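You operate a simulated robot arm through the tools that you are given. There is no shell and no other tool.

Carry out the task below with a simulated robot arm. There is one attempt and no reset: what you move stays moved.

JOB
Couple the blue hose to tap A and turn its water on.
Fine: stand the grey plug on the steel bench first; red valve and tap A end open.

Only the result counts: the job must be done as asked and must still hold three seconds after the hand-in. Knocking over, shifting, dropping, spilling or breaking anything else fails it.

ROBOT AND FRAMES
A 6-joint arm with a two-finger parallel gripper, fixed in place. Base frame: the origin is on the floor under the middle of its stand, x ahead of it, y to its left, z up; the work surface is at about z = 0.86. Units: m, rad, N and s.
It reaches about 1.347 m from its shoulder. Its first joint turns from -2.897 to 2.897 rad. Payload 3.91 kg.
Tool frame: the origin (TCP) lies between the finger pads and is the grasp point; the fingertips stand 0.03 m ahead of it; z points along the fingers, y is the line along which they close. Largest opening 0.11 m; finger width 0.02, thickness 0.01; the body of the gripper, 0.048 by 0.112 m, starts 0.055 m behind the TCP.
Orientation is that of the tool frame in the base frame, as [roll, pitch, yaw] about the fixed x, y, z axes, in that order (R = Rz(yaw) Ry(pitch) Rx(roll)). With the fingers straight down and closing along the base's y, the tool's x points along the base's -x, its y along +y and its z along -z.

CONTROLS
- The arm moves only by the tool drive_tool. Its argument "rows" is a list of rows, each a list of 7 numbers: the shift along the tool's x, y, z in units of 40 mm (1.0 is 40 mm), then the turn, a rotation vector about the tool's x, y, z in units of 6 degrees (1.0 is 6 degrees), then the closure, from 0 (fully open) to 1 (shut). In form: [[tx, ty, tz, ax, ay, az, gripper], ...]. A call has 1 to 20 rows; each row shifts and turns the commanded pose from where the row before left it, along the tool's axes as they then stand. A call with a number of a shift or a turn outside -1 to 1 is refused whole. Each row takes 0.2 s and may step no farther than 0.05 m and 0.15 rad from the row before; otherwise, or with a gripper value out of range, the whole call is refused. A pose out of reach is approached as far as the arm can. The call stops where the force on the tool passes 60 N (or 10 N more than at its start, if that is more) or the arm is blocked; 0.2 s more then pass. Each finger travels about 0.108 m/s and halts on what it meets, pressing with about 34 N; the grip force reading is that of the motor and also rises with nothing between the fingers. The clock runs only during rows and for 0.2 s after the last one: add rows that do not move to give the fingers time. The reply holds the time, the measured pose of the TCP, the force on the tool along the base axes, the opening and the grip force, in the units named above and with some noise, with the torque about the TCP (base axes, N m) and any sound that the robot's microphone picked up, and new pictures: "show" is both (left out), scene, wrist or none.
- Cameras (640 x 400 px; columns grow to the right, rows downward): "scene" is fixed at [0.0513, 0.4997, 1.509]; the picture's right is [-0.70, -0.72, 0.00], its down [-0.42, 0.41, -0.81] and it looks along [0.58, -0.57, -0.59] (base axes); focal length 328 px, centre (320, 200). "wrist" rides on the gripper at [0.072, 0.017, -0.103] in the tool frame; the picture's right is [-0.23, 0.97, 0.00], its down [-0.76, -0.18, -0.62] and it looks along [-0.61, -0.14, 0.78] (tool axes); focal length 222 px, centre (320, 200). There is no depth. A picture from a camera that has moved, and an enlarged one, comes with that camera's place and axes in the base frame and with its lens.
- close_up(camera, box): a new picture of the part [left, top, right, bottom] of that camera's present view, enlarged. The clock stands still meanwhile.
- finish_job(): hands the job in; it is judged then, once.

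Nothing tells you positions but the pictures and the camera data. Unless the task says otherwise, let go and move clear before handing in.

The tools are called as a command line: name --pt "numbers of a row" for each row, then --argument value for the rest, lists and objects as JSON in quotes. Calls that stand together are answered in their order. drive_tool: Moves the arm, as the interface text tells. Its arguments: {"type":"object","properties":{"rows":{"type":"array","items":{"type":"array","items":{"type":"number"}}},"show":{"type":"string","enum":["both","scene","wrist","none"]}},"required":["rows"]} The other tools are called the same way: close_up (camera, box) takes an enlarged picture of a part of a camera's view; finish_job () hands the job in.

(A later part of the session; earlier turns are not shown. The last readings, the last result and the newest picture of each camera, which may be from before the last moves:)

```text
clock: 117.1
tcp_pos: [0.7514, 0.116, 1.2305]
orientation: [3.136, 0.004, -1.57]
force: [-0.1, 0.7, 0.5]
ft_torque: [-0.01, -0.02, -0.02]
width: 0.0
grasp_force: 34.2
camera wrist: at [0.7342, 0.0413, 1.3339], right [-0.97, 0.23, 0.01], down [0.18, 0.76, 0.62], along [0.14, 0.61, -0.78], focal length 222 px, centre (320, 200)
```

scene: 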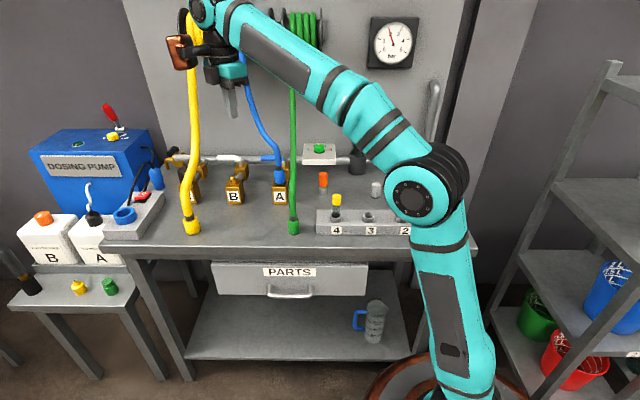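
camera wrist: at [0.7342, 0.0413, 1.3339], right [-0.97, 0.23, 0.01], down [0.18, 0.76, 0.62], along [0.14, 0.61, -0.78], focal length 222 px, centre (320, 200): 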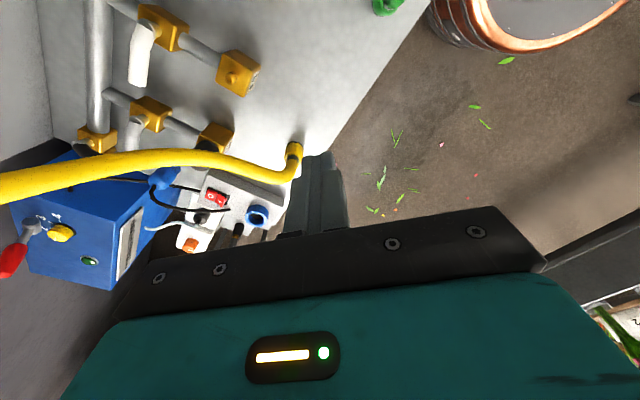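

drive_tool --pt "0 0 0.8 0 0 0 1" --pt "0 0 0.8 0 0 0 1" --pt "0 0 0.8 0 0 0 1" --pt "0 0 0 0 0.926 0 1" --pt "0 0 0 0 0.926 0 1" --pt "0 0 0 0 0.926 0 1" --pt "0 0 0 0 0.926 0 1" --pt "0 0 0 0 0.926 0 1" --pt "0 0 0 0 0.926 0 1" --pt "0 0 0 0 0.926 0 1" --pt "0 0 0 0 0.926 0 1" --pt "0 0 0 0 0.926 0 1" --pt "0 0 0 0 0 0 1" --show "both"

close_up --camera "wrist" --box '[120, 0, 400, 200]'

```text
clock: 119.9
tcp_pos: [0.7506, 0.1147, 1.135]
orientation: [3.132, -0.871, -1.567]
force: [-0.3, 1.1, -1.1]
ft_torque: [0.02, -0.03, 0.02]
width: 0.0
grasp_force: 33.8
camera wrist: at [0.7342, 0.1465, 1.2568], right [-0.97, 0.15, -0.17], down [0.18, 0.97, -0.18], along [0.14, -0.21, -0.97], focal length 222 px, centre (320, 200)
```

scene: 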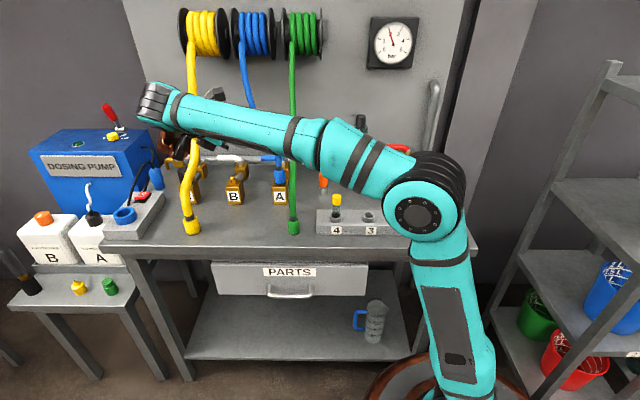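
wrist: 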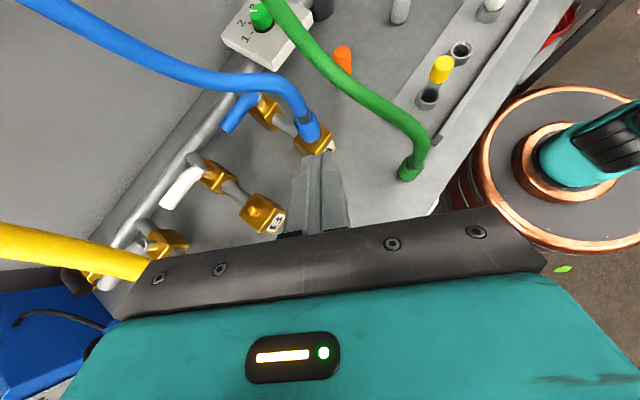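

```text
2.00 times, centred on (260, 100) of wrist
camera zoom: at [0.7342, 0.1465, 1.2568], right [-0.97, 0.15, -0.17], down [0.18, 0.97, -0.18], along [0.14, -0.21, -0.97], focal length 444 px, centre (440, 400)
```

zoom: 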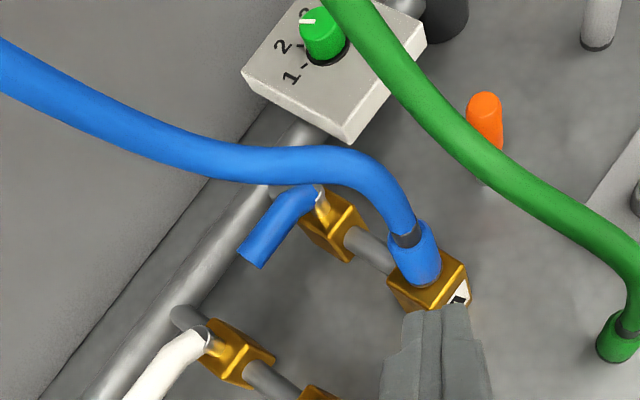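

I have a clear view of the blue lever: tip near (0.907, -0.065), pivot near (0.85, -0.11). I go high past the yellow hose, then down to just in front of the lever's tip.

drive_tool --pt "0.1805 -0.636 0.48 0 0 0 1" --pt "0.1805 -0.636 0.48 0 0 0 1" --pt "0.1805 -0.636 0.48 0 0 0 1" --pt "0.1805 -0.636 0.48 0 0 0 1" --pt "0.1805 -0.636 0.48 0 0 0 1" --pt "0 0 0 0 0 0 1" --show "both"

close_up --camera "wrist" --box '[200, 40, 440, 220]'

```text
clock: 121.3
tcp_pos: [0.877, 0.0178, 1.0993]
orientation: [3.136, -0.87, -1.566]
force: [0.9, 0.6, 0.7]
ft_torque: [0.02, 0.01, -0.03]
width: 0.0
grasp_force: 34.1
camera wrist: at [0.8611, 0.049, 1.2213], right [-0.97, 0.15, -0.17], down [0.18, 0.97, -0.18], along [0.14, -0.21, -0.97], focal length 222 px, centre (320, 200)
```

scene: 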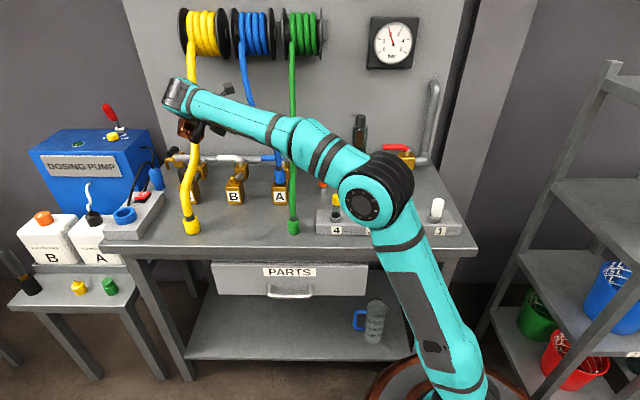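
wrist: 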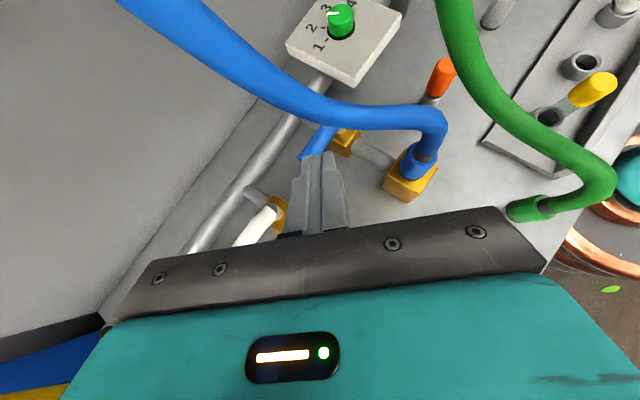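

```text
2.22 times, centred on (320, 130) of wrist
camera zoom: at [0.8611, 0.049, 1.2213], right [-0.97, 0.15, -0.17], down [0.18, 0.97, -0.18], along [0.14, -0.21, -0.97], focal length 494 px, centre (320, 356)
```

zoom: 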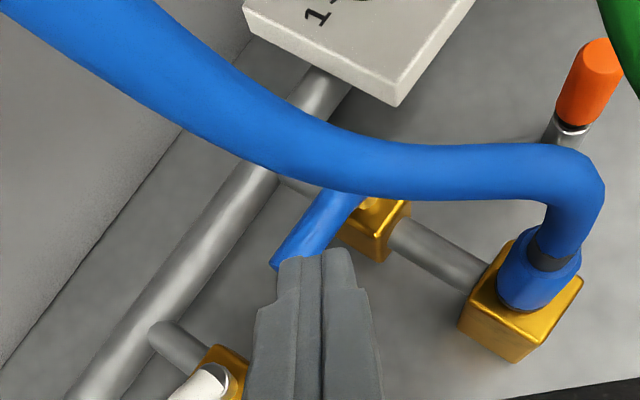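

drive_tool --pt "-0.623 0 0.524 0 0 0 1" --pt "-0.623 0 0.524 0 0 0 1" --pt "-0.623 0 0.524 0 0 0 1" --pt "0 0 0 0 0 0 1" --show "both"

close_up --camera "wrist" --box '[200, 40, 440, 220]'

close_up --camera "scene" --box '[160, 90, 320, 210]'

```text
clock: 122.3
tcp_pos: [0.8787, 0.017, 1.0033]
orientation: [3.135, -0.87, -1.568]
force: [-0.6, -0.1, -0.2]
ft_torque: [-0.04, -0.01, 0.02]
width: 0.0
grasp_force: 33.8
camera wrist: at [0.8606, 0.0498, 1.1238], right [-0.97, 0.15, -0.17], down [0.18, 0.97, -0.18], along [0.14, -0.21, -0.97], focal length 222 px, centre (320, 200)
```

scene: 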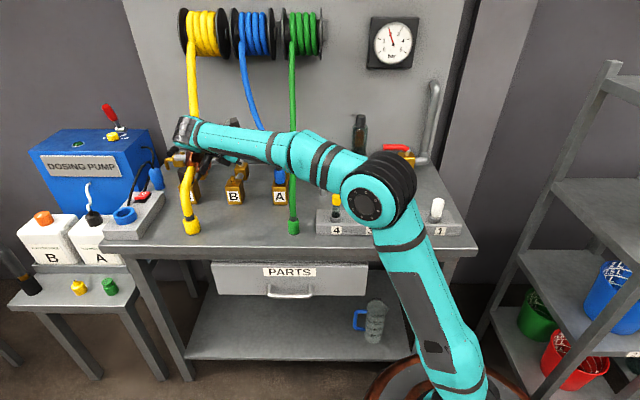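
wrist: 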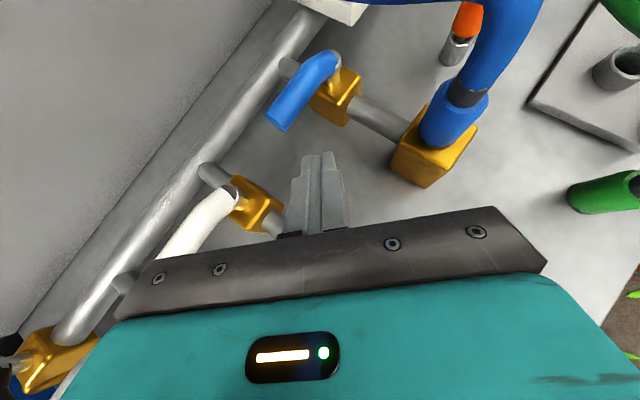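

```text
2.22 times, centred on (320, 130) of wrist
camera zoom: at [0.8606, 0.0498, 1.1238], right [-0.97, 0.15, -0.17], down [0.18, 0.97, -0.18], along [0.14, -0.21, -0.97], focal length 494 px, centre (320, 356)
```

zoom: 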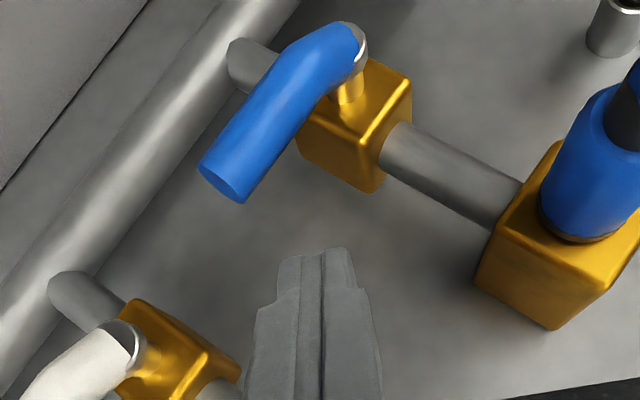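

```text
3.33 times, centred on (240, 150) of scene
camera zoom: at [0.0513, 0.4997, 1.509], right [-0.7, -0.72, 0.0], down [-0.42, 0.41, -0.81], along [0.58, -0.57, -0.59], focal length 1092 px, centre (587, 367)
```

zoom: 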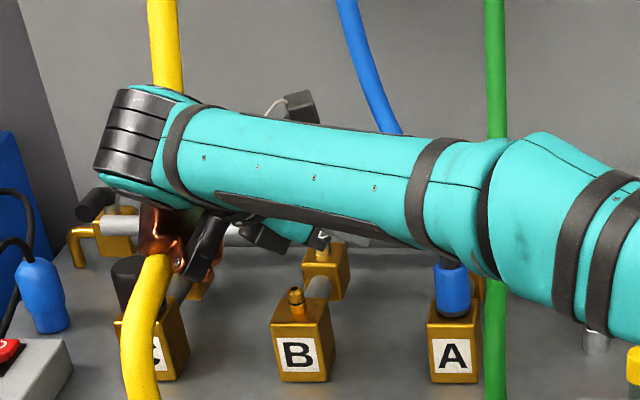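

The lever is in clear view now (tip at about t 0.602, n 0.686). I advance the fingertips down to just in front of it.

drive_tool --pt "0 0 0.5 0 0 0 1" --pt "0 0 0.5 0 0 0 1" --pt "0 0 0.45 0 0 0 1" --pt "0 0 0 0 0 0 1" --show "both"

close_up --camera "wrist" --box '[200, 40, 440, 220]'

close_up --camera "scene" --box '[160, 90, 320, 210]'

```text
clock: 123.3
tcp_pos: [0.8767, -0.0261, 0.9651]
orientation: [3.137, -0.87, -1.567]
force: [-0.3, -0.2, 0.5]
ft_torque: [-0.02, 0.0, 0.02]
width: 0.0
grasp_force: 33.9
camera wrist: at [0.8604, 0.0053, 1.0865], right [-0.97, 0.15, -0.17], down [0.18, 0.97, -0.18], along [0.14, -0.21, -0.97], focal length 222 px, centre (320, 200)
```

scene: 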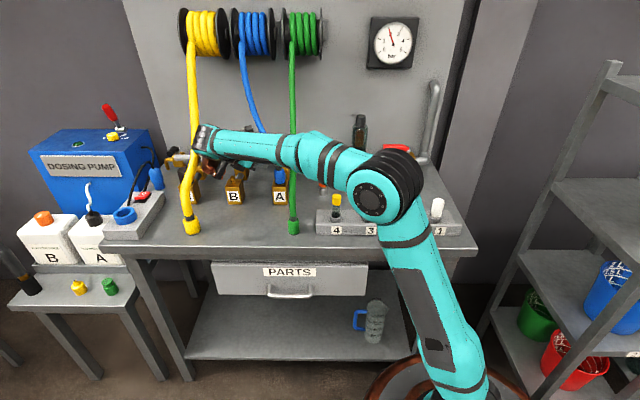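
wrist: 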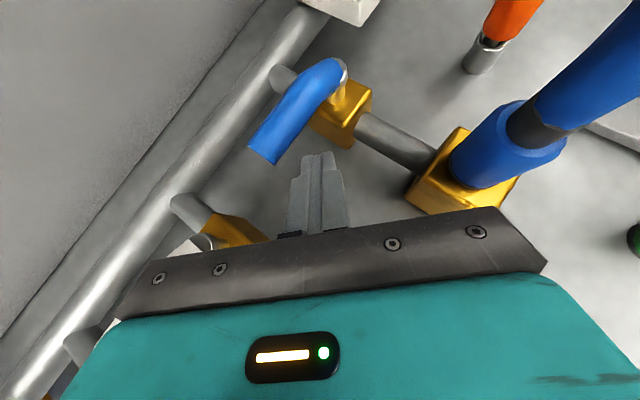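

```text
2.22 times, centred on (320, 130) of wrist
camera zoom: at [0.8604, 0.0053, 1.0865], right [-0.97, 0.15, -0.17], down [0.18, 0.97, -0.18], along [0.14, -0.21, -0.97], focal length 494 px, centre (320, 356)
```

zoom: 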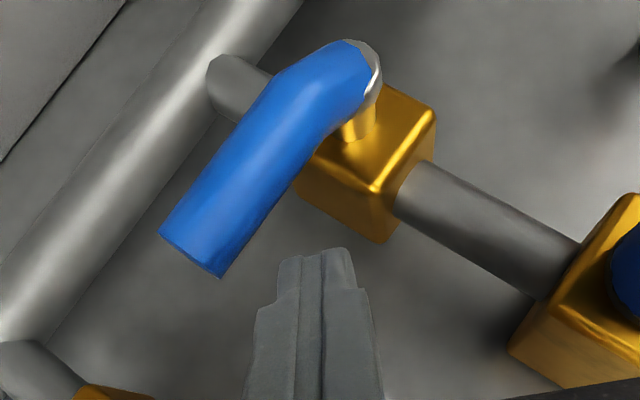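

```text
3.33 times, centred on (240, 150) of scene
camera zoom: at [0.0513, 0.4997, 1.509], right [-0.7, -0.72, 0.0], down [-0.42, 0.41, -0.81], along [0.58, -0.57, -0.59], focal length 1092 px, centre (587, 367)
```

zoom: 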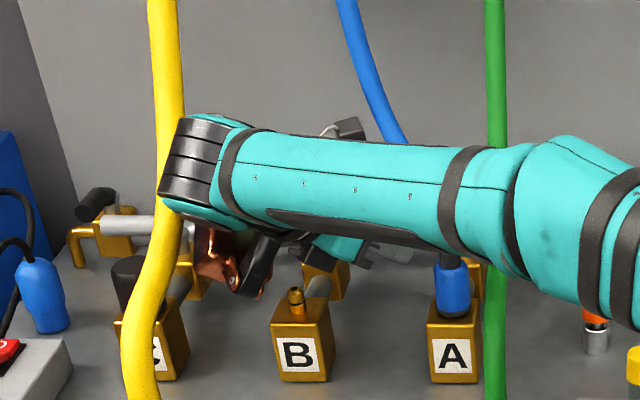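

close_up --camera "scene" --box '[170, 80, 260, 200]'

```text
3.33 times, centred on (215, 140) of scene
camera zoom: at [0.0513, 0.4997, 1.509], right [-0.7, -0.72, 0.0], down [-0.42, 0.41, -0.81], along [0.58, -0.57, -0.59], focal length 1092 px, centre (670, 400)
```

zoom: 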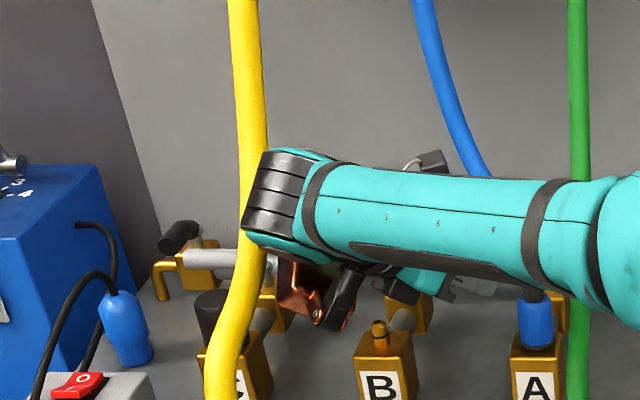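

Wrist and yellow hose are clear of each other by a couple of centimetres. I push the lever gently toward the wall to find its opening direction.

drive_tool --pt "0.137 -0.213 0.161 0 0 0 1" --pt "0.09 -0.142 0.107 0 0 0 1" --pt "0 0 0 0 0 0 1" --show "wrist"

close_up --camera "wrist" --box '[200, 40, 440, 220]'

```text
clock: 124.1
tcp_pos: [0.8916, -0.04, 0.964]
orientation: [3.134, -0.87, -1.566]
force: [-0.2, 2.7, -4.0]
ft_torque: [0.1, 0.03, -0.02]
width: 0.0
grasp_force: 33.9
camera wrist: at [0.8749, -0.008, 1.0862], right [-0.97, 0.15, -0.17], down [0.18, 0.97, -0.18], along [0.14, -0.21, -0.97], focal length 222 px, centre (320, 200)
```

wrist: 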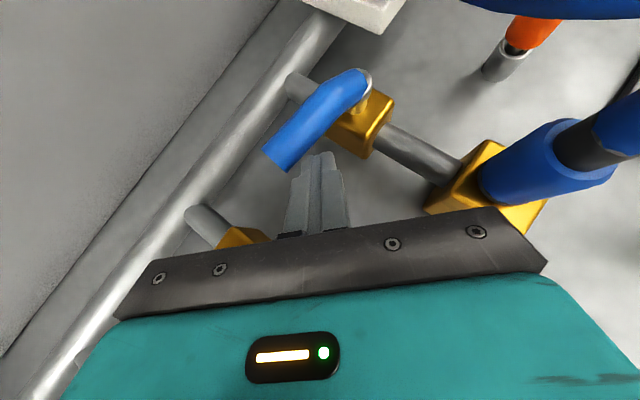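

```text
2.22 times, centred on (320, 130) of wrist
camera zoom: at [0.8749, -0.008, 1.0862], right [-0.97, 0.15, -0.17], down [0.18, 0.97, -0.18], along [0.14, -0.21, -0.97], focal length 494 px, centre (320, 356)
```

zoom: 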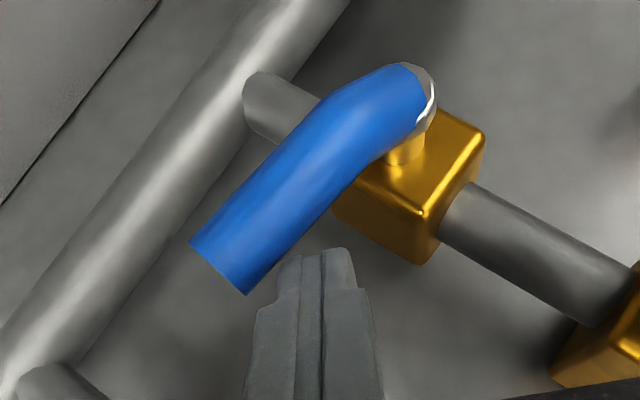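

The lever moves toward the wall with only a few newtons, so that is the opening direction. I continue along its arc in stages.

drive_tool --pt "0.121 -0.209 0.142 0 0 0 1" --pt "0.121 -0.209 0.142 0 0 0 1" --pt "0.14 -0.12 0.166 0 0 0 1" --pt "0.14 -0.118 0.165 0 0 0 1" --pt "0 0 0 0 0 0 1" --show "both"

close_up --camera "wrist" --box '[200, 20, 440, 220]'

close_up --camera "scene" --box '[190, 80, 320, 200]'

```text
clock: 125.3
tcp_pos: [0.9175, -0.072, 0.9646]
orientation: [3.138, -0.869, -1.568]
force: [0.5, 4.4, 2.7]
ft_torque: [0.33, -0.26, 0.23]
width: 0.0001
grasp_force: 34.0
camera wrist: at [0.9009, -0.0403, 1.0869], right [-0.97, 0.15, -0.17], down [0.18, 0.97, -0.18], along [0.14, -0.21, -0.97], focal length 222 px, centre (320, 200)
```

scene: 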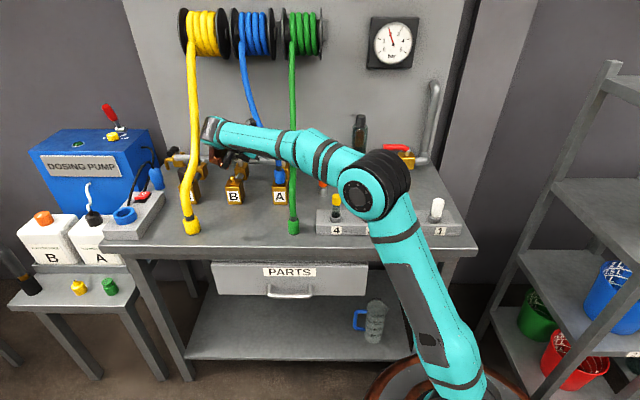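
wrist: 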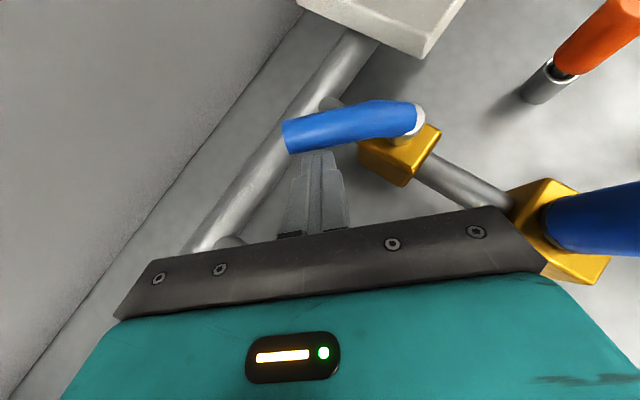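

```text
2.00 times, centred on (320, 120) of wrist
camera zoom: at [0.9009, -0.0403, 1.0869], right [-0.97, 0.15, -0.17], down [0.18, 0.97, -0.18], along [0.14, -0.21, -0.97], focal length 444 px, centre (320, 360)
```

zoom: 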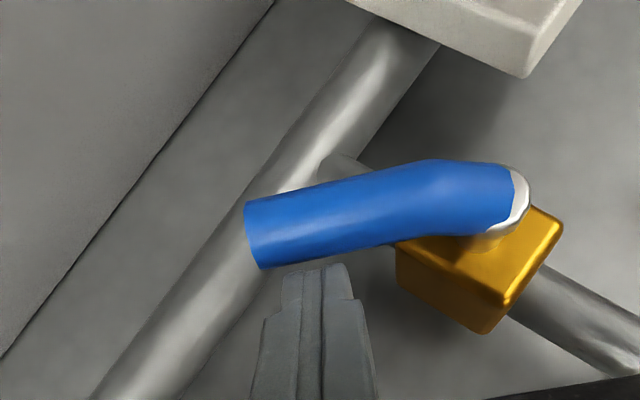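

```text
3.33 times, centred on (255, 140) of scene
camera zoom: at [0.0513, 0.4997, 1.509], right [-0.7, -0.72, 0.0], down [-0.42, 0.41, -0.81], along [0.58, -0.57, -0.59], focal length 1092 px, centre (537, 400)
```

zoom: 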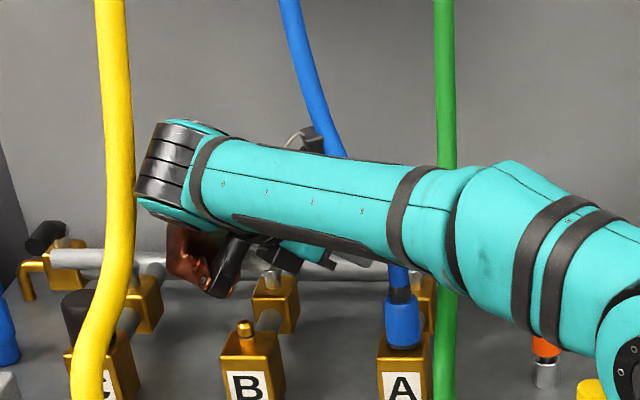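

The lever is halfway round. I continue along the arc toward the wall.

drive_tool --pt "0.123 -0.068 0.1455 0 0 0 1" --pt "0.123 -0.068 0.1455 0 0 0 1" --pt "0.14 -0.014 0.1655 0 0 0 1" --pt "0.14 -0.014 0.1655 0 0 0 1" --pt "0 0 0 0 0 0 1" --show "both"

close_up --camera "wrist" --box '[200, 20, 440, 220]'

close_up --camera "scene" --box '[190, 80, 320, 200]'

```text
clock: 126.5
tcp_pos: [0.9248, -0.1061, 0.9656]
orientation: [3.137, -0.87, -1.57]
force: [3.5, 3.8, 8.3]
ft_torque: [0.76, -0.56, -0.17]
width: 0.0
grasp_force: 33.7
camera wrist: at [0.9072, -0.074, 1.0871], right [-0.97, 0.15, -0.17], down [0.18, 0.97, -0.18], along [0.14, -0.21, -0.97], focal length 222 px, centre (320, 200)
```

scene: 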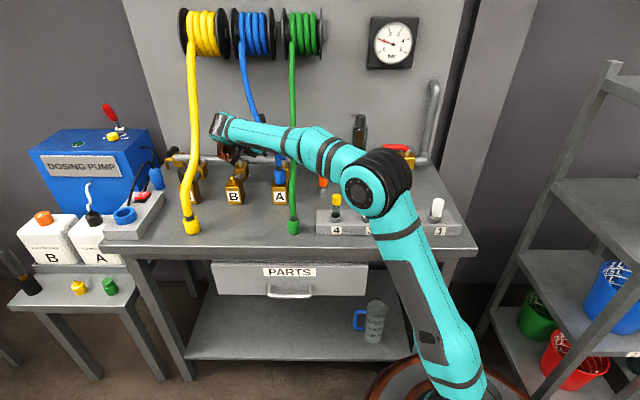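
wrist: 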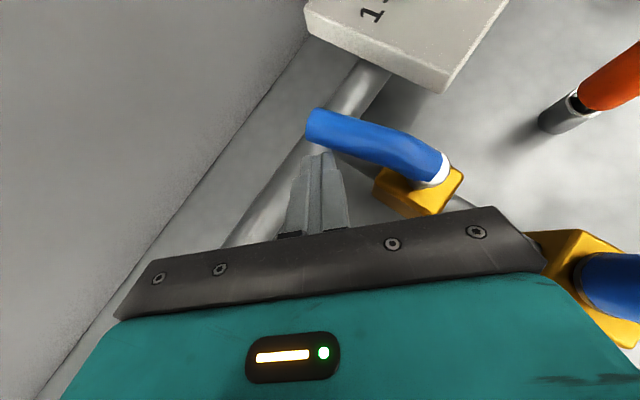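

```text
2.00 times, centred on (320, 120) of wrist
camera zoom: at [0.9072, -0.074, 1.0871], right [-0.97, 0.15, -0.17], down [0.18, 0.97, -0.18], along [0.14, -0.21, -0.97], focal length 444 px, centre (320, 360)
```

zoom: 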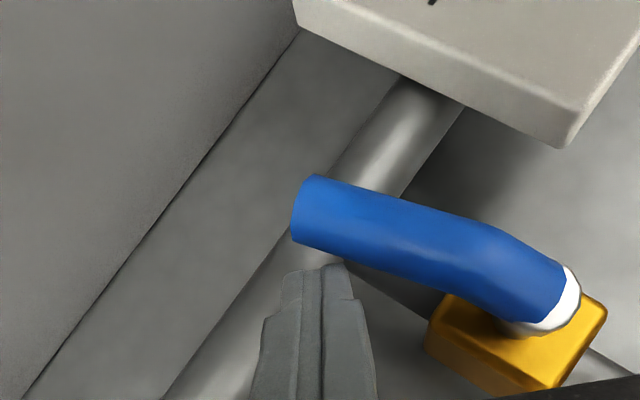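

```text
3.33 times, centred on (255, 140) of scene
camera zoom: at [0.0513, 0.4997, 1.509], right [-0.7, -0.72, 0.0], down [-0.42, 0.41, -0.81], along [0.58, -0.57, -0.59], focal length 1092 px, centre (537, 400)
```

zoom: 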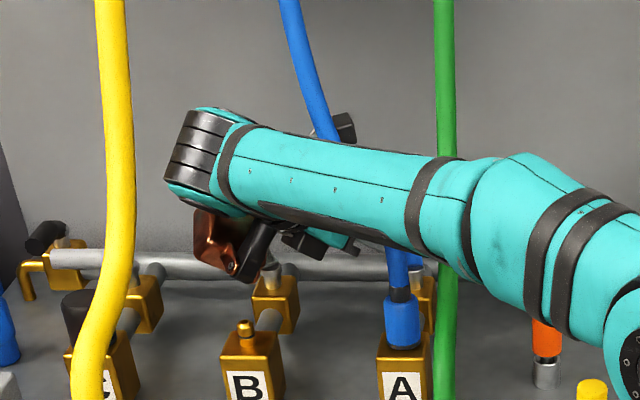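

The lever is about 80° round and the gauge shows flow. I push the rest to its stop in small steps.

drive_tool --pt "0.145 0.052 0.172 0 0 0 1" --pt "0 0 0 0 0 0 1" --show "none"

close_up --camera "wrist" --box '[200, 20, 440, 220]'

```text
clock: 127.1
tcp_pos: [0.9218, -0.1129, 0.9651]
orientation: [3.135, -0.87, -1.564]
force: [12.7, 23.0, 9.2]
ft_torque: [1.49, -0.73, -0.57]
width: 0.0
grasp_force: 34.5
```

```text
2.00 times, centred on (320, 120) of wrist
camera zoom: at [0.9056, -0.0807, 1.0869], right [-0.97, 0.15, -0.17], down [0.18, 0.97, -0.18], along [0.14, -0.21, -0.97], focal length 444 px, centre (320, 360)
```

zoom: 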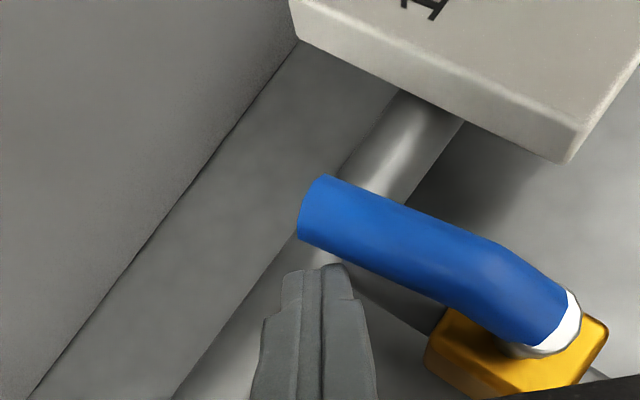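

drive_tool --pt "0.0454 0.0705 0.0546 0 0 0 1" --pt "0 0 0 0 0 0 1" --show "none"

close_up --camera "wrist" --box '[200, 20, 440, 220]'

close_up --camera "scene" --box '[220, 90, 320, 200]'

```text
clock: 127.7
tcp_pos: [0.9193, -0.1158, 0.9652]
orientation: [3.136, -0.871, -1.568]
force: [18.6, 15.5, 16.4]
ft_torque: [1.83, -0.97, -0.91]
width: 0.0
grasp_force: 34.0
```

```text
2.00 times, centred on (320, 120) of wrist
camera zoom: at [0.9025, -0.0852, 1.087], right [-0.97, 0.15, -0.17], down [0.18, 0.97, -0.18], along [0.14, -0.21, -0.97], focal length 444 px, centre (320, 360)
```

zoom: 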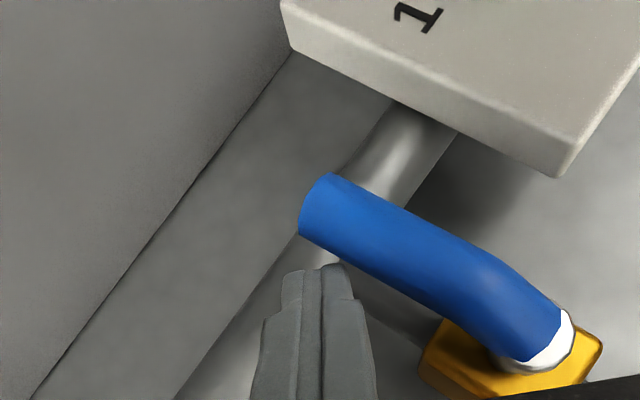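

```text
3.64 times, centred on (270, 145) of scene
camera zoom: at [0.0513, 0.4997, 1.509], right [-0.7, -0.72, 0.0], down [-0.42, 0.41, -0.81], along [0.58, -0.57, -0.59], focal length 1191 px, centre (502, 400)
```

zoom: 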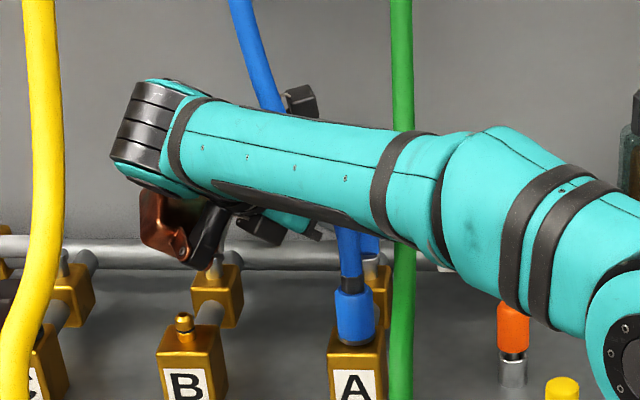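

The lever now lies along the branch (about 89°), but the upward force and torque suggest something behind the hand is touching. I look closely before moving.

close_up --camera "scene" --box '[220, 130, 270, 180]'

close_up --camera "wrist" --box '[0, 60, 320, 260]'

close_up --camera "scene" --box '[255, 150, 295, 190]'

```text
8.00 times, centred on (245, 155) of scene
camera zoom: at [0.0513, 0.4997, 1.509], right [-0.7, -0.72, 0.0], down [-0.42, 0.41, -0.81], along [0.58, -0.57, -0.59], focal length 2620 px, centre (920, 560)
```

zoom: 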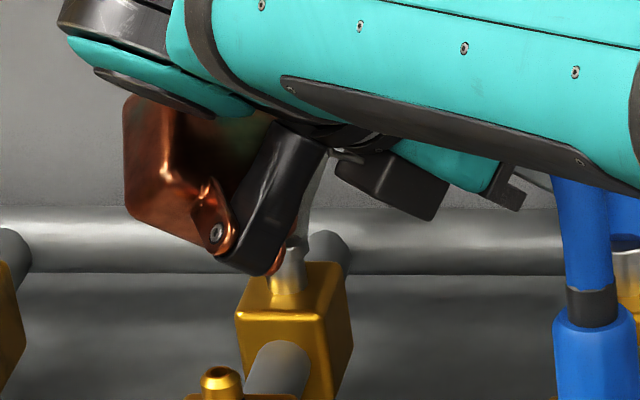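

```text
2.00 times, centred on (160, 160) of wrist
camera zoom: at [0.9025, -0.0852, 1.087], right [-0.97, 0.15, -0.17], down [0.18, 0.97, -0.18], along [0.14, -0.21, -0.97], focal length 444 px, centre (640, 280)
```

zoom: 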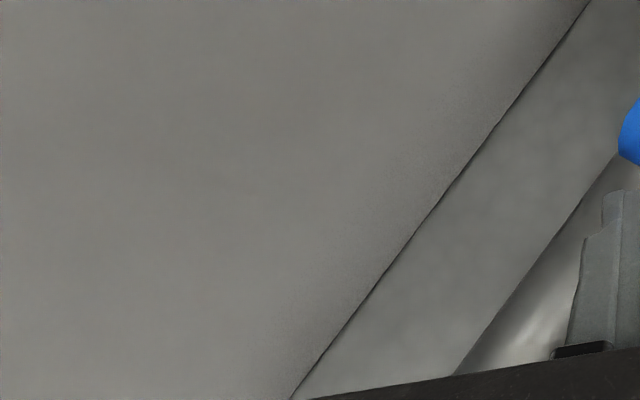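

```text
10.00 times, centred on (275, 170) of scene
camera zoom: at [0.0513, 0.4997, 1.509], right [-0.7, -0.72, 0.0], down [-0.42, 0.41, -0.81], along [0.58, -0.57, -0.59], focal length 3275 px, centre (770, 500)
```

zoom: 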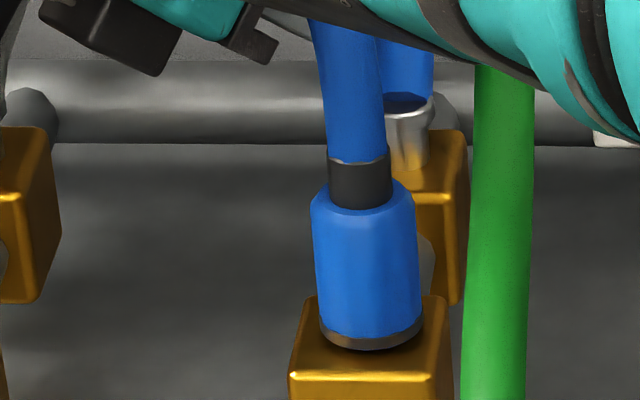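

close_up --camera "scene" --box '[225, 150, 265, 205]'

close_up --camera "scene" --box '[160, 130, 300, 260]'

close_up --camera "scene" --box '[360, 10, 420, 75]'

```text
7.27 times, centred on (245, 178) of scene
camera zoom: at [0.0513, 0.4997, 1.509], right [-0.7, -0.72, 0.0], down [-0.42, 0.41, -0.81], along [0.58, -0.57, -0.59], focal length 2382 px, centre (866, 364)
```

zoom: 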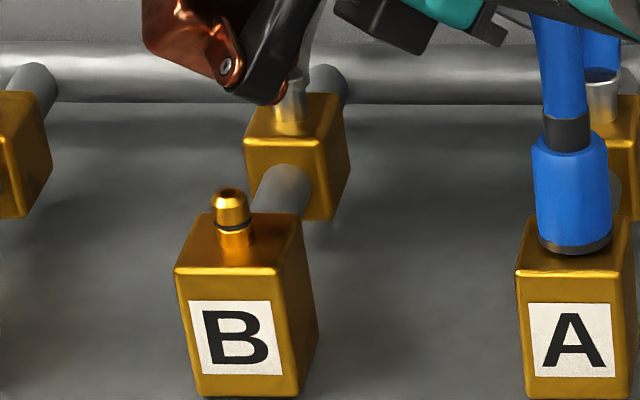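

```text
3.08 times, centred on (230, 195) of scene
camera zoom: at [0.0513, 0.4997, 1.509], right [-0.7, -0.72, 0.0], down [-0.42, 0.41, -0.81], along [0.58, -0.57, -0.59], focal length 1008 px, centre (597, 215)
```

zoom: 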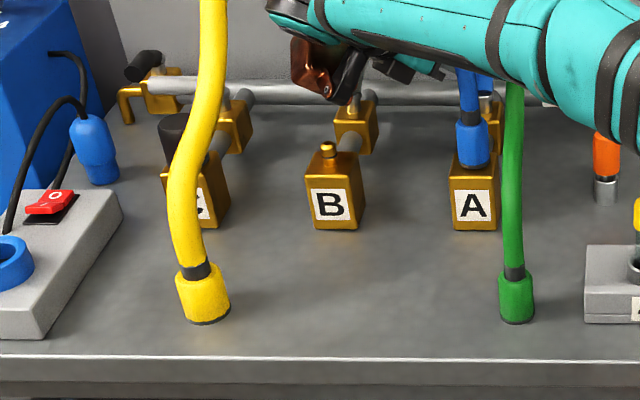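

```text
6.15 times, centred on (390, 42) of scene
camera zoom: at [0.0513, 0.4997, 1.509], right [-0.7, -0.72, 0.0], down [-0.42, 0.41, -0.81], along [0.58, -0.57, -0.59], focal length 2015 px, centre (-111, 1169)
```

zoom: 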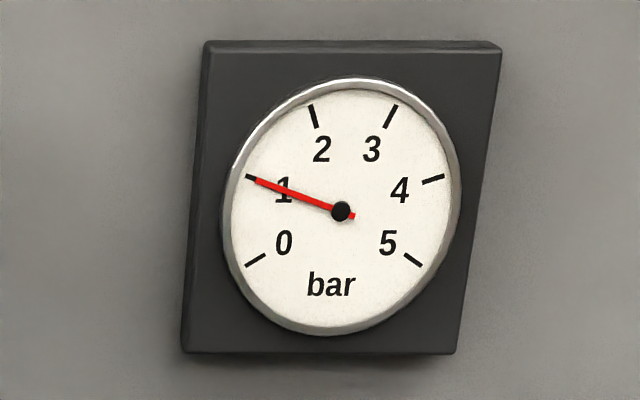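

Tap A's lever is open and the gauge has dropped from 2 to 1 bar with flow, but B's white lever no longer shows in its place; my wrist bracket seems to have pushed it. I lift off straight away and inspect it.

drive_tool --pt "0.19 0 -0.16 0 0 0 1" --pt "0.3 -0.1 -0.35 0 0 0 1" --pt "0.38 -0.2 -0.55 0 0 0 1" --pt "0.38 -0.2 -0.7 0 0 0 1" --pt "0.38 -0.1 -0.7 0 0 0 1" --pt "0.38 0 -0.7 0 0 0 1" --show "both"

close_up --camera "scene" --box '[220, 120, 300, 190]'

close_up --camera "wrist" --box '[160, 0, 480, 200]'

```text
clock: 129.1
tcp_pos: [0.9437, -0.0736, 1.1063]
orientation: [3.133, -0.87, -1.565]
force: [0.3, -0.1, 0.4]
ft_torque: [-0.02, 0.02, 0.02]
width: 0.0
grasp_force: 34.4
camera wrist: at [0.9272, -0.0416, 1.2288], right [-0.97, 0.15, -0.17], down [0.18, 0.97, -0.18], along [0.14, -0.21, -0.97], focal length 222 px, centre (320, 200)
```

scene: 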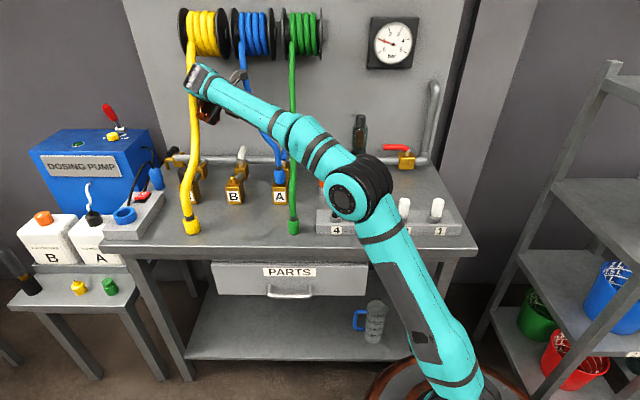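
wrist: 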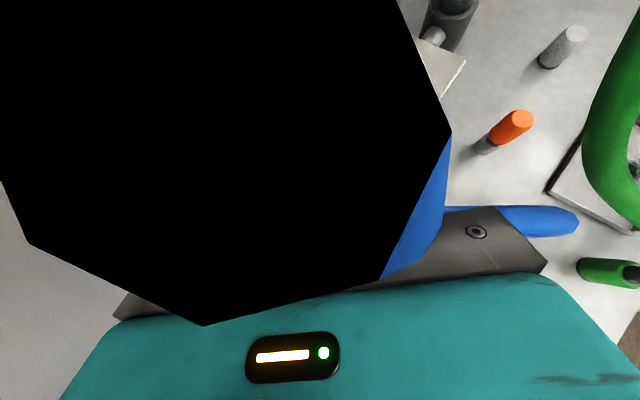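

```text
5.71 times, centred on (260, 155) of scene
camera zoom: at [0.0513, 0.4997, 1.509], right [-0.7, -0.72, 0.0], down [-0.42, 0.41, -0.81], along [0.58, -0.57, -0.59], focal length 1872 px, centre (663, 457)
```

zoom: 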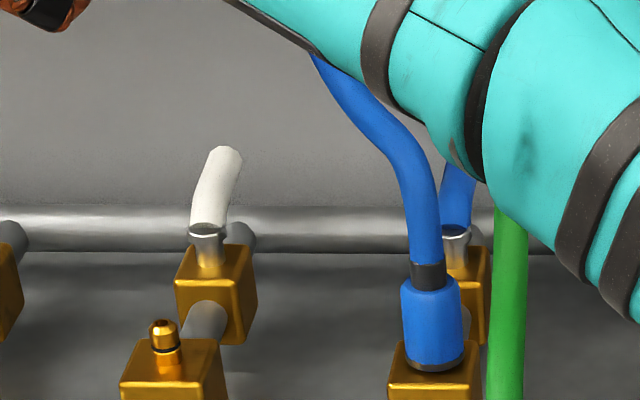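

```text
2.00 times, centred on (320, 100) of wrist
camera zoom: at [0.9272, -0.0416, 1.2288], right [-0.97, 0.15, -0.17], down [0.18, 0.97, -0.18], along [0.14, -0.21, -0.97], focal length 444 px, centre (320, 400)
```

zoom: 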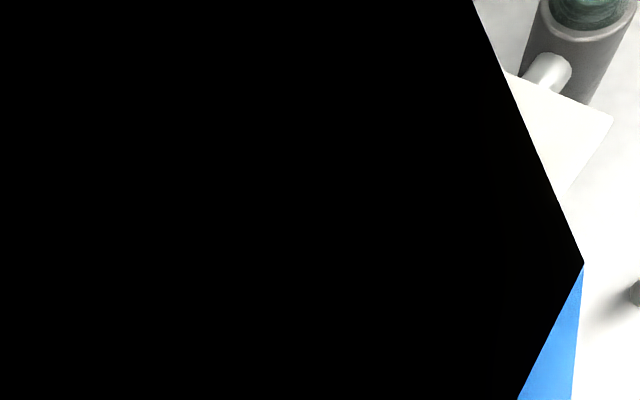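

B's white lever was swung to the wall (open), so I must turn it back at once. I'll re-aim the tool straight into the bench and steeper, then sweep that lever back to its closed position from its right side.

drive_tool --pt "-0.649 0.039 -0.77 0 0 0 1" --pt "-0.649 0.039 -0.77 0 0 0 1" --pt "0 0 0 0.956 0 -0.805 1" --pt "0 0 0 0.956 0 -0.805 1" --pt "0 0 0 0.956 0 -0.805 1" --pt "0 0 0 0.956 0 -0.805 1" --pt "0 0 0 0.956 0 -0.805 1" --pt "0 0 0 0.956 0 -0.805 1" --pt "0 0 0 0 -0.833 0 1" --pt "0 0 0 0 -0.833 0 1" --pt "0 0 0 0 -0.833 0 1" --pt "0 0 0 0 -0.833 0 1" --show "both"

close_up --camera "scene" --box '[200, 100, 320, 200]'

```text
clock: 131.7
tcp_pos: [0.9403, 0.0085, 1.1071]
orientation: [3.138, -0.517, -0.786]
force: [-0.1, -0.4, -0.2]
ft_torque: [-0.01, -0.03, 0.0]
width: 0.0
grasp_force: 33.8
camera wrist: at [0.9369, -0.0121, 1.2325], right [-0.83, -0.55, -0.11], down [-0.56, 0.81, 0.16], along [0.0, 0.2, -0.98], focal length 222 px, centre (320, 200)
```

scene: 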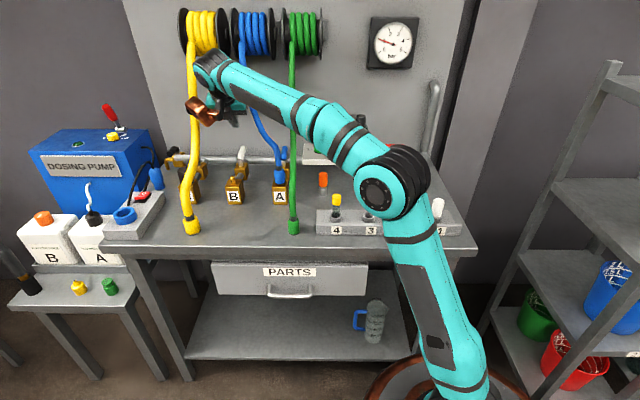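
wrist: 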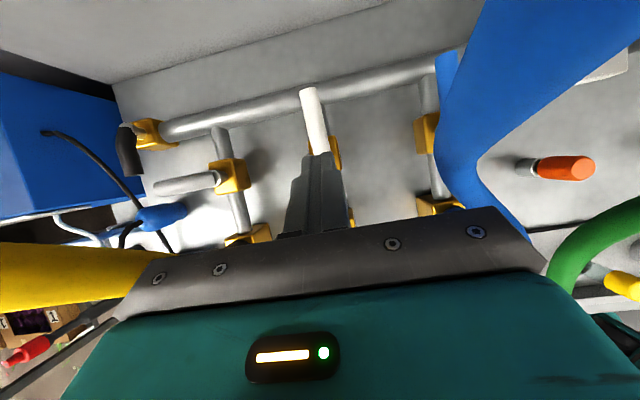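

```text
4.00 times, centred on (260, 150) of scene
camera zoom: at [0.0513, 0.4997, 1.509], right [-0.7, -0.72, 0.0], down [-0.42, 0.41, -0.81], along [0.58, -0.57, -0.59], focal length 1310 px, centre (560, 400)
```

zoom: 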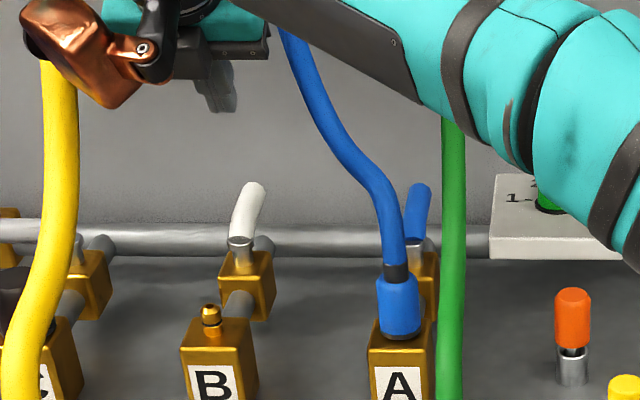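

Both the A and B levers point to the wall; B must go back. I place the fingertips on the right-hand side of B's lever and descend.

drive_tool --pt "0.6625 0.2625 0.377 0 0 0 1" --pt "0.6625 0.2625 0.377 0 0 0 1" --pt "-0.43 0 0.755 0 0 0 1" --pt "-0.43 0 0.755 0 0 0 1" --pt "-0.3 0 0.53 0 0 0 1" --pt "0 0 0 0 0 0 1" --show "wrist"

close_up --camera "scene" --box '[200, 80, 320, 200]'

```text
clock: 133.1
tcp_pos: [0.9678, -0.0497, 1.0125]
orientation: [3.137, -0.517, -0.785]
force: [-0.8, -0.7, -0.1]
ft_torque: [-0.01, -0.01, 0.02]
width: 0.0001
grasp_force: 34.5
camera wrist: at [0.9641, -0.0703, 1.1387], right [-0.83, -0.55, -0.11], down [-0.56, 0.81, 0.16], along [0.0, 0.2, -0.98], focal length 222 px, centre (320, 200)
```

wrist: 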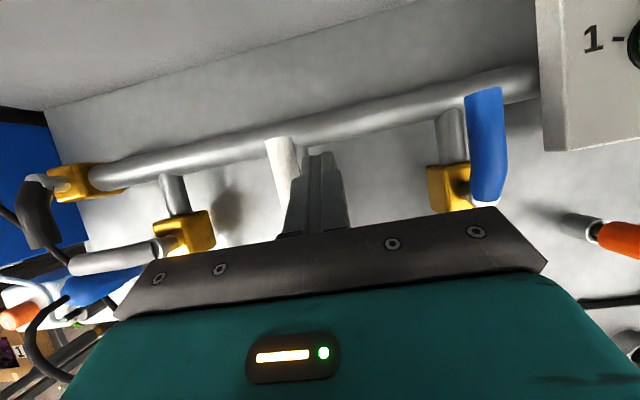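

```text
3.33 times, centred on (260, 140) of scene
camera zoom: at [0.0513, 0.4997, 1.509], right [-0.7, -0.72, 0.0], down [-0.42, 0.41, -0.81], along [0.58, -0.57, -0.59], focal length 1092 px, centre (520, 400)
```

zoom: 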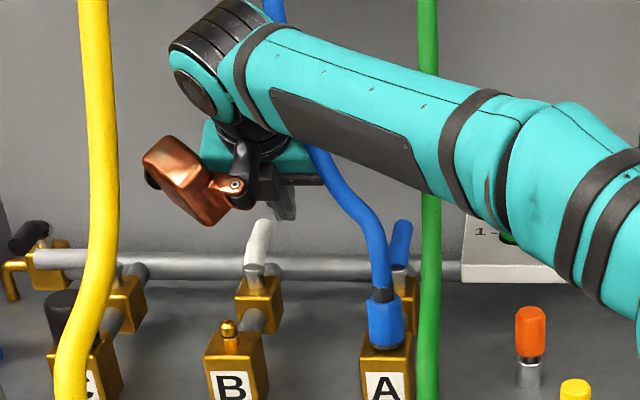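

drive_tool --pt "-0.275 0 0.483 0 0 0 1" --pt "-0.275 0 0.483 0 0 0 1" --pt "0 -0.125 0 0 0 0 1" --pt "0.137 -0.4075 0.078 0 0 0 1" --pt "0.007 -0.435 0.004 0 0 0 1" --pt "0 0 0 0 0 0 1" --show "wrist"

close_up --camera "scene" --box '[200, 80, 320, 200]'

```text
clock: 134.5
tcp_pos: [1.0005, -0.0275, 0.9704]
orientation: [3.138, -0.518, -0.785]
force: [0.3, -1.8, -0.7]
ft_torque: [0.02, -0.03, 0.01]
width: 0.0001
grasp_force: 33.8
camera wrist: at [0.9973, -0.0477, 1.0947], right [-0.83, -0.55, -0.11], down [-0.56, 0.81, 0.16], along [0.0, 0.2, -0.98], focal length 222 px, centre (320, 200)
```

wrist: 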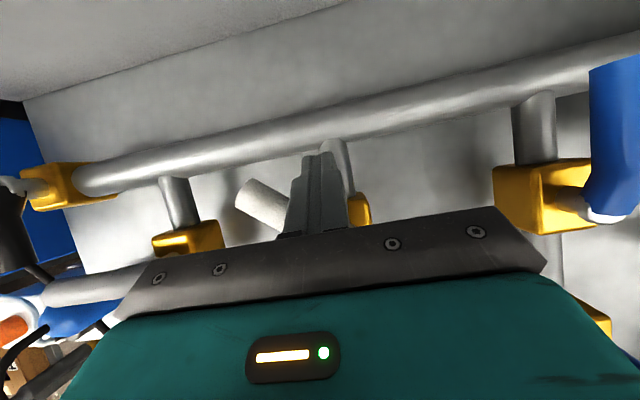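

```text
3.33 times, centred on (260, 140) of scene
camera zoom: at [0.0513, 0.4997, 1.509], right [-0.7, -0.72, 0.0], down [-0.42, 0.41, -0.81], along [0.58, -0.57, -0.59], focal length 1092 px, centre (520, 400)
```

zoom: 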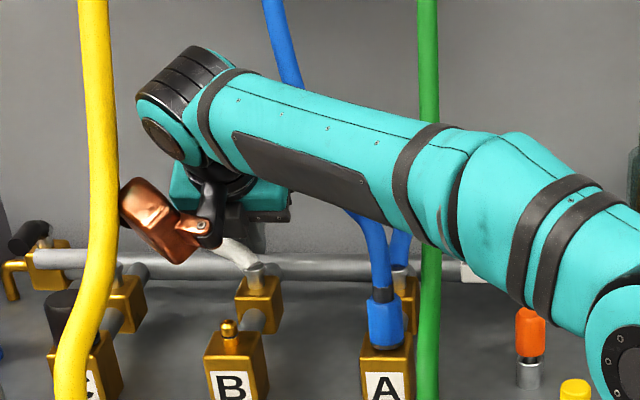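

B's lever is coming back, but my wrist block nears the yellow hose. I swing the tool's yaw away from the yellow hose first, then continue the sweep.

drive_tool --pt "0 0 0 0.494 0 -0.869 1" --pt "0 0 0 0.494 0 -0.869 1" --pt "-0.0228 -0.216 -0.013 0 0 0 1" --pt "-0.0228 -0.216 -0.013 0 0 0 1" --pt "0 0 0 0 0 0 1" --show "wrist"

close_up --camera "scene" --box '[200, 80, 320, 200]'

```text
clock: 135.7
tcp_pos: [1.0078, -0.012, 0.97]
orientation: [3.14, -0.517, -0.574]
force: [0.9, -2.0, 2.3]
ft_torque: [0.02, 0.0, -0.02]
width: 0.0
grasp_force: 34.5
camera wrist: at [1.0094, -0.0325, 1.0952], right [-0.7, -0.71, -0.11], down [-0.72, 0.68, 0.16], along [-0.04, 0.19, -0.98], focal length 222 px, centre (320, 200)
```

wrist: 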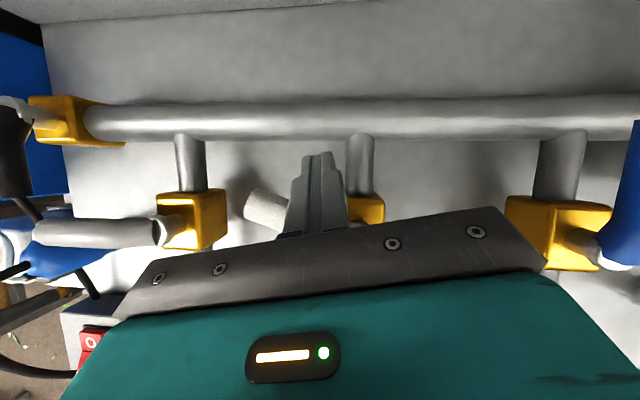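

```text
3.33 times, centred on (260, 140) of scene
camera zoom: at [0.0513, 0.4997, 1.509], right [-0.7, -0.72, 0.0], down [-0.42, 0.41, -0.81], along [0.58, -0.57, -0.59], focal length 1092 px, centre (520, 400)
```

zoom: 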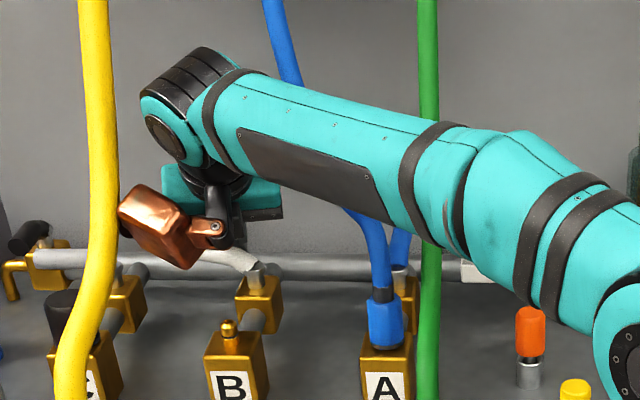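

drive_tool --pt "0 0 0 0.494 0 -0.869 1" --pt "0 0 0 0.494 0 -0.869 1" --pt "-0.03 -0.161 -0.0173 0 0 0 1" --pt "-0.03 -0.161 -0.0173 0 0 0 1" --pt "0 0 0 0 0 0 1" --show "wrist"

close_up --camera "scene" --box '[200, 80, 320, 200]'

```text
clock: 136.9
tcp_pos: [1.0098, 0.0016, 0.9687]
orientation: [3.139, -0.516, -0.367]
force: [-0.5, -1.0, -0.1]
ft_torque: [0.0, 0.02, 0.02]
width: 0.0001
grasp_force: 34.2
camera wrist: at [1.0152, -0.0188, 1.0945], right [-0.53, -0.84, -0.11], down [-0.84, 0.52, 0.16], along [-0.08, 0.18, -0.98], focal length 222 px, centre (320, 200)
```

wrist: 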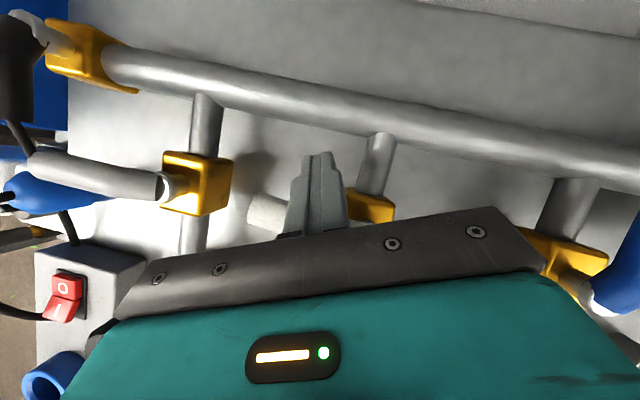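

```text
3.33 times, centred on (260, 140) of scene
camera zoom: at [0.0513, 0.4997, 1.509], right [-0.7, -0.72, 0.0], down [-0.42, 0.41, -0.81], along [0.58, -0.57, -0.59], focal length 1092 px, centre (520, 400)
```

zoom: 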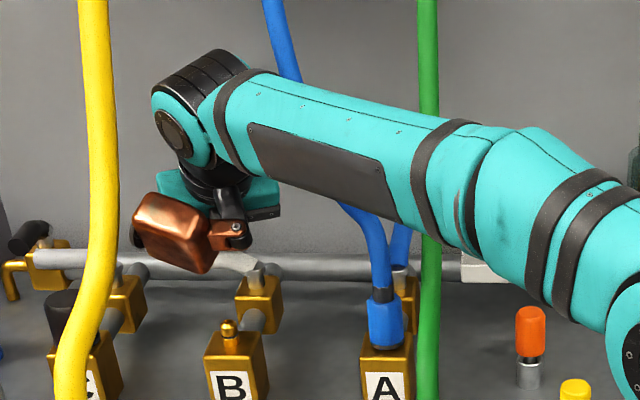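

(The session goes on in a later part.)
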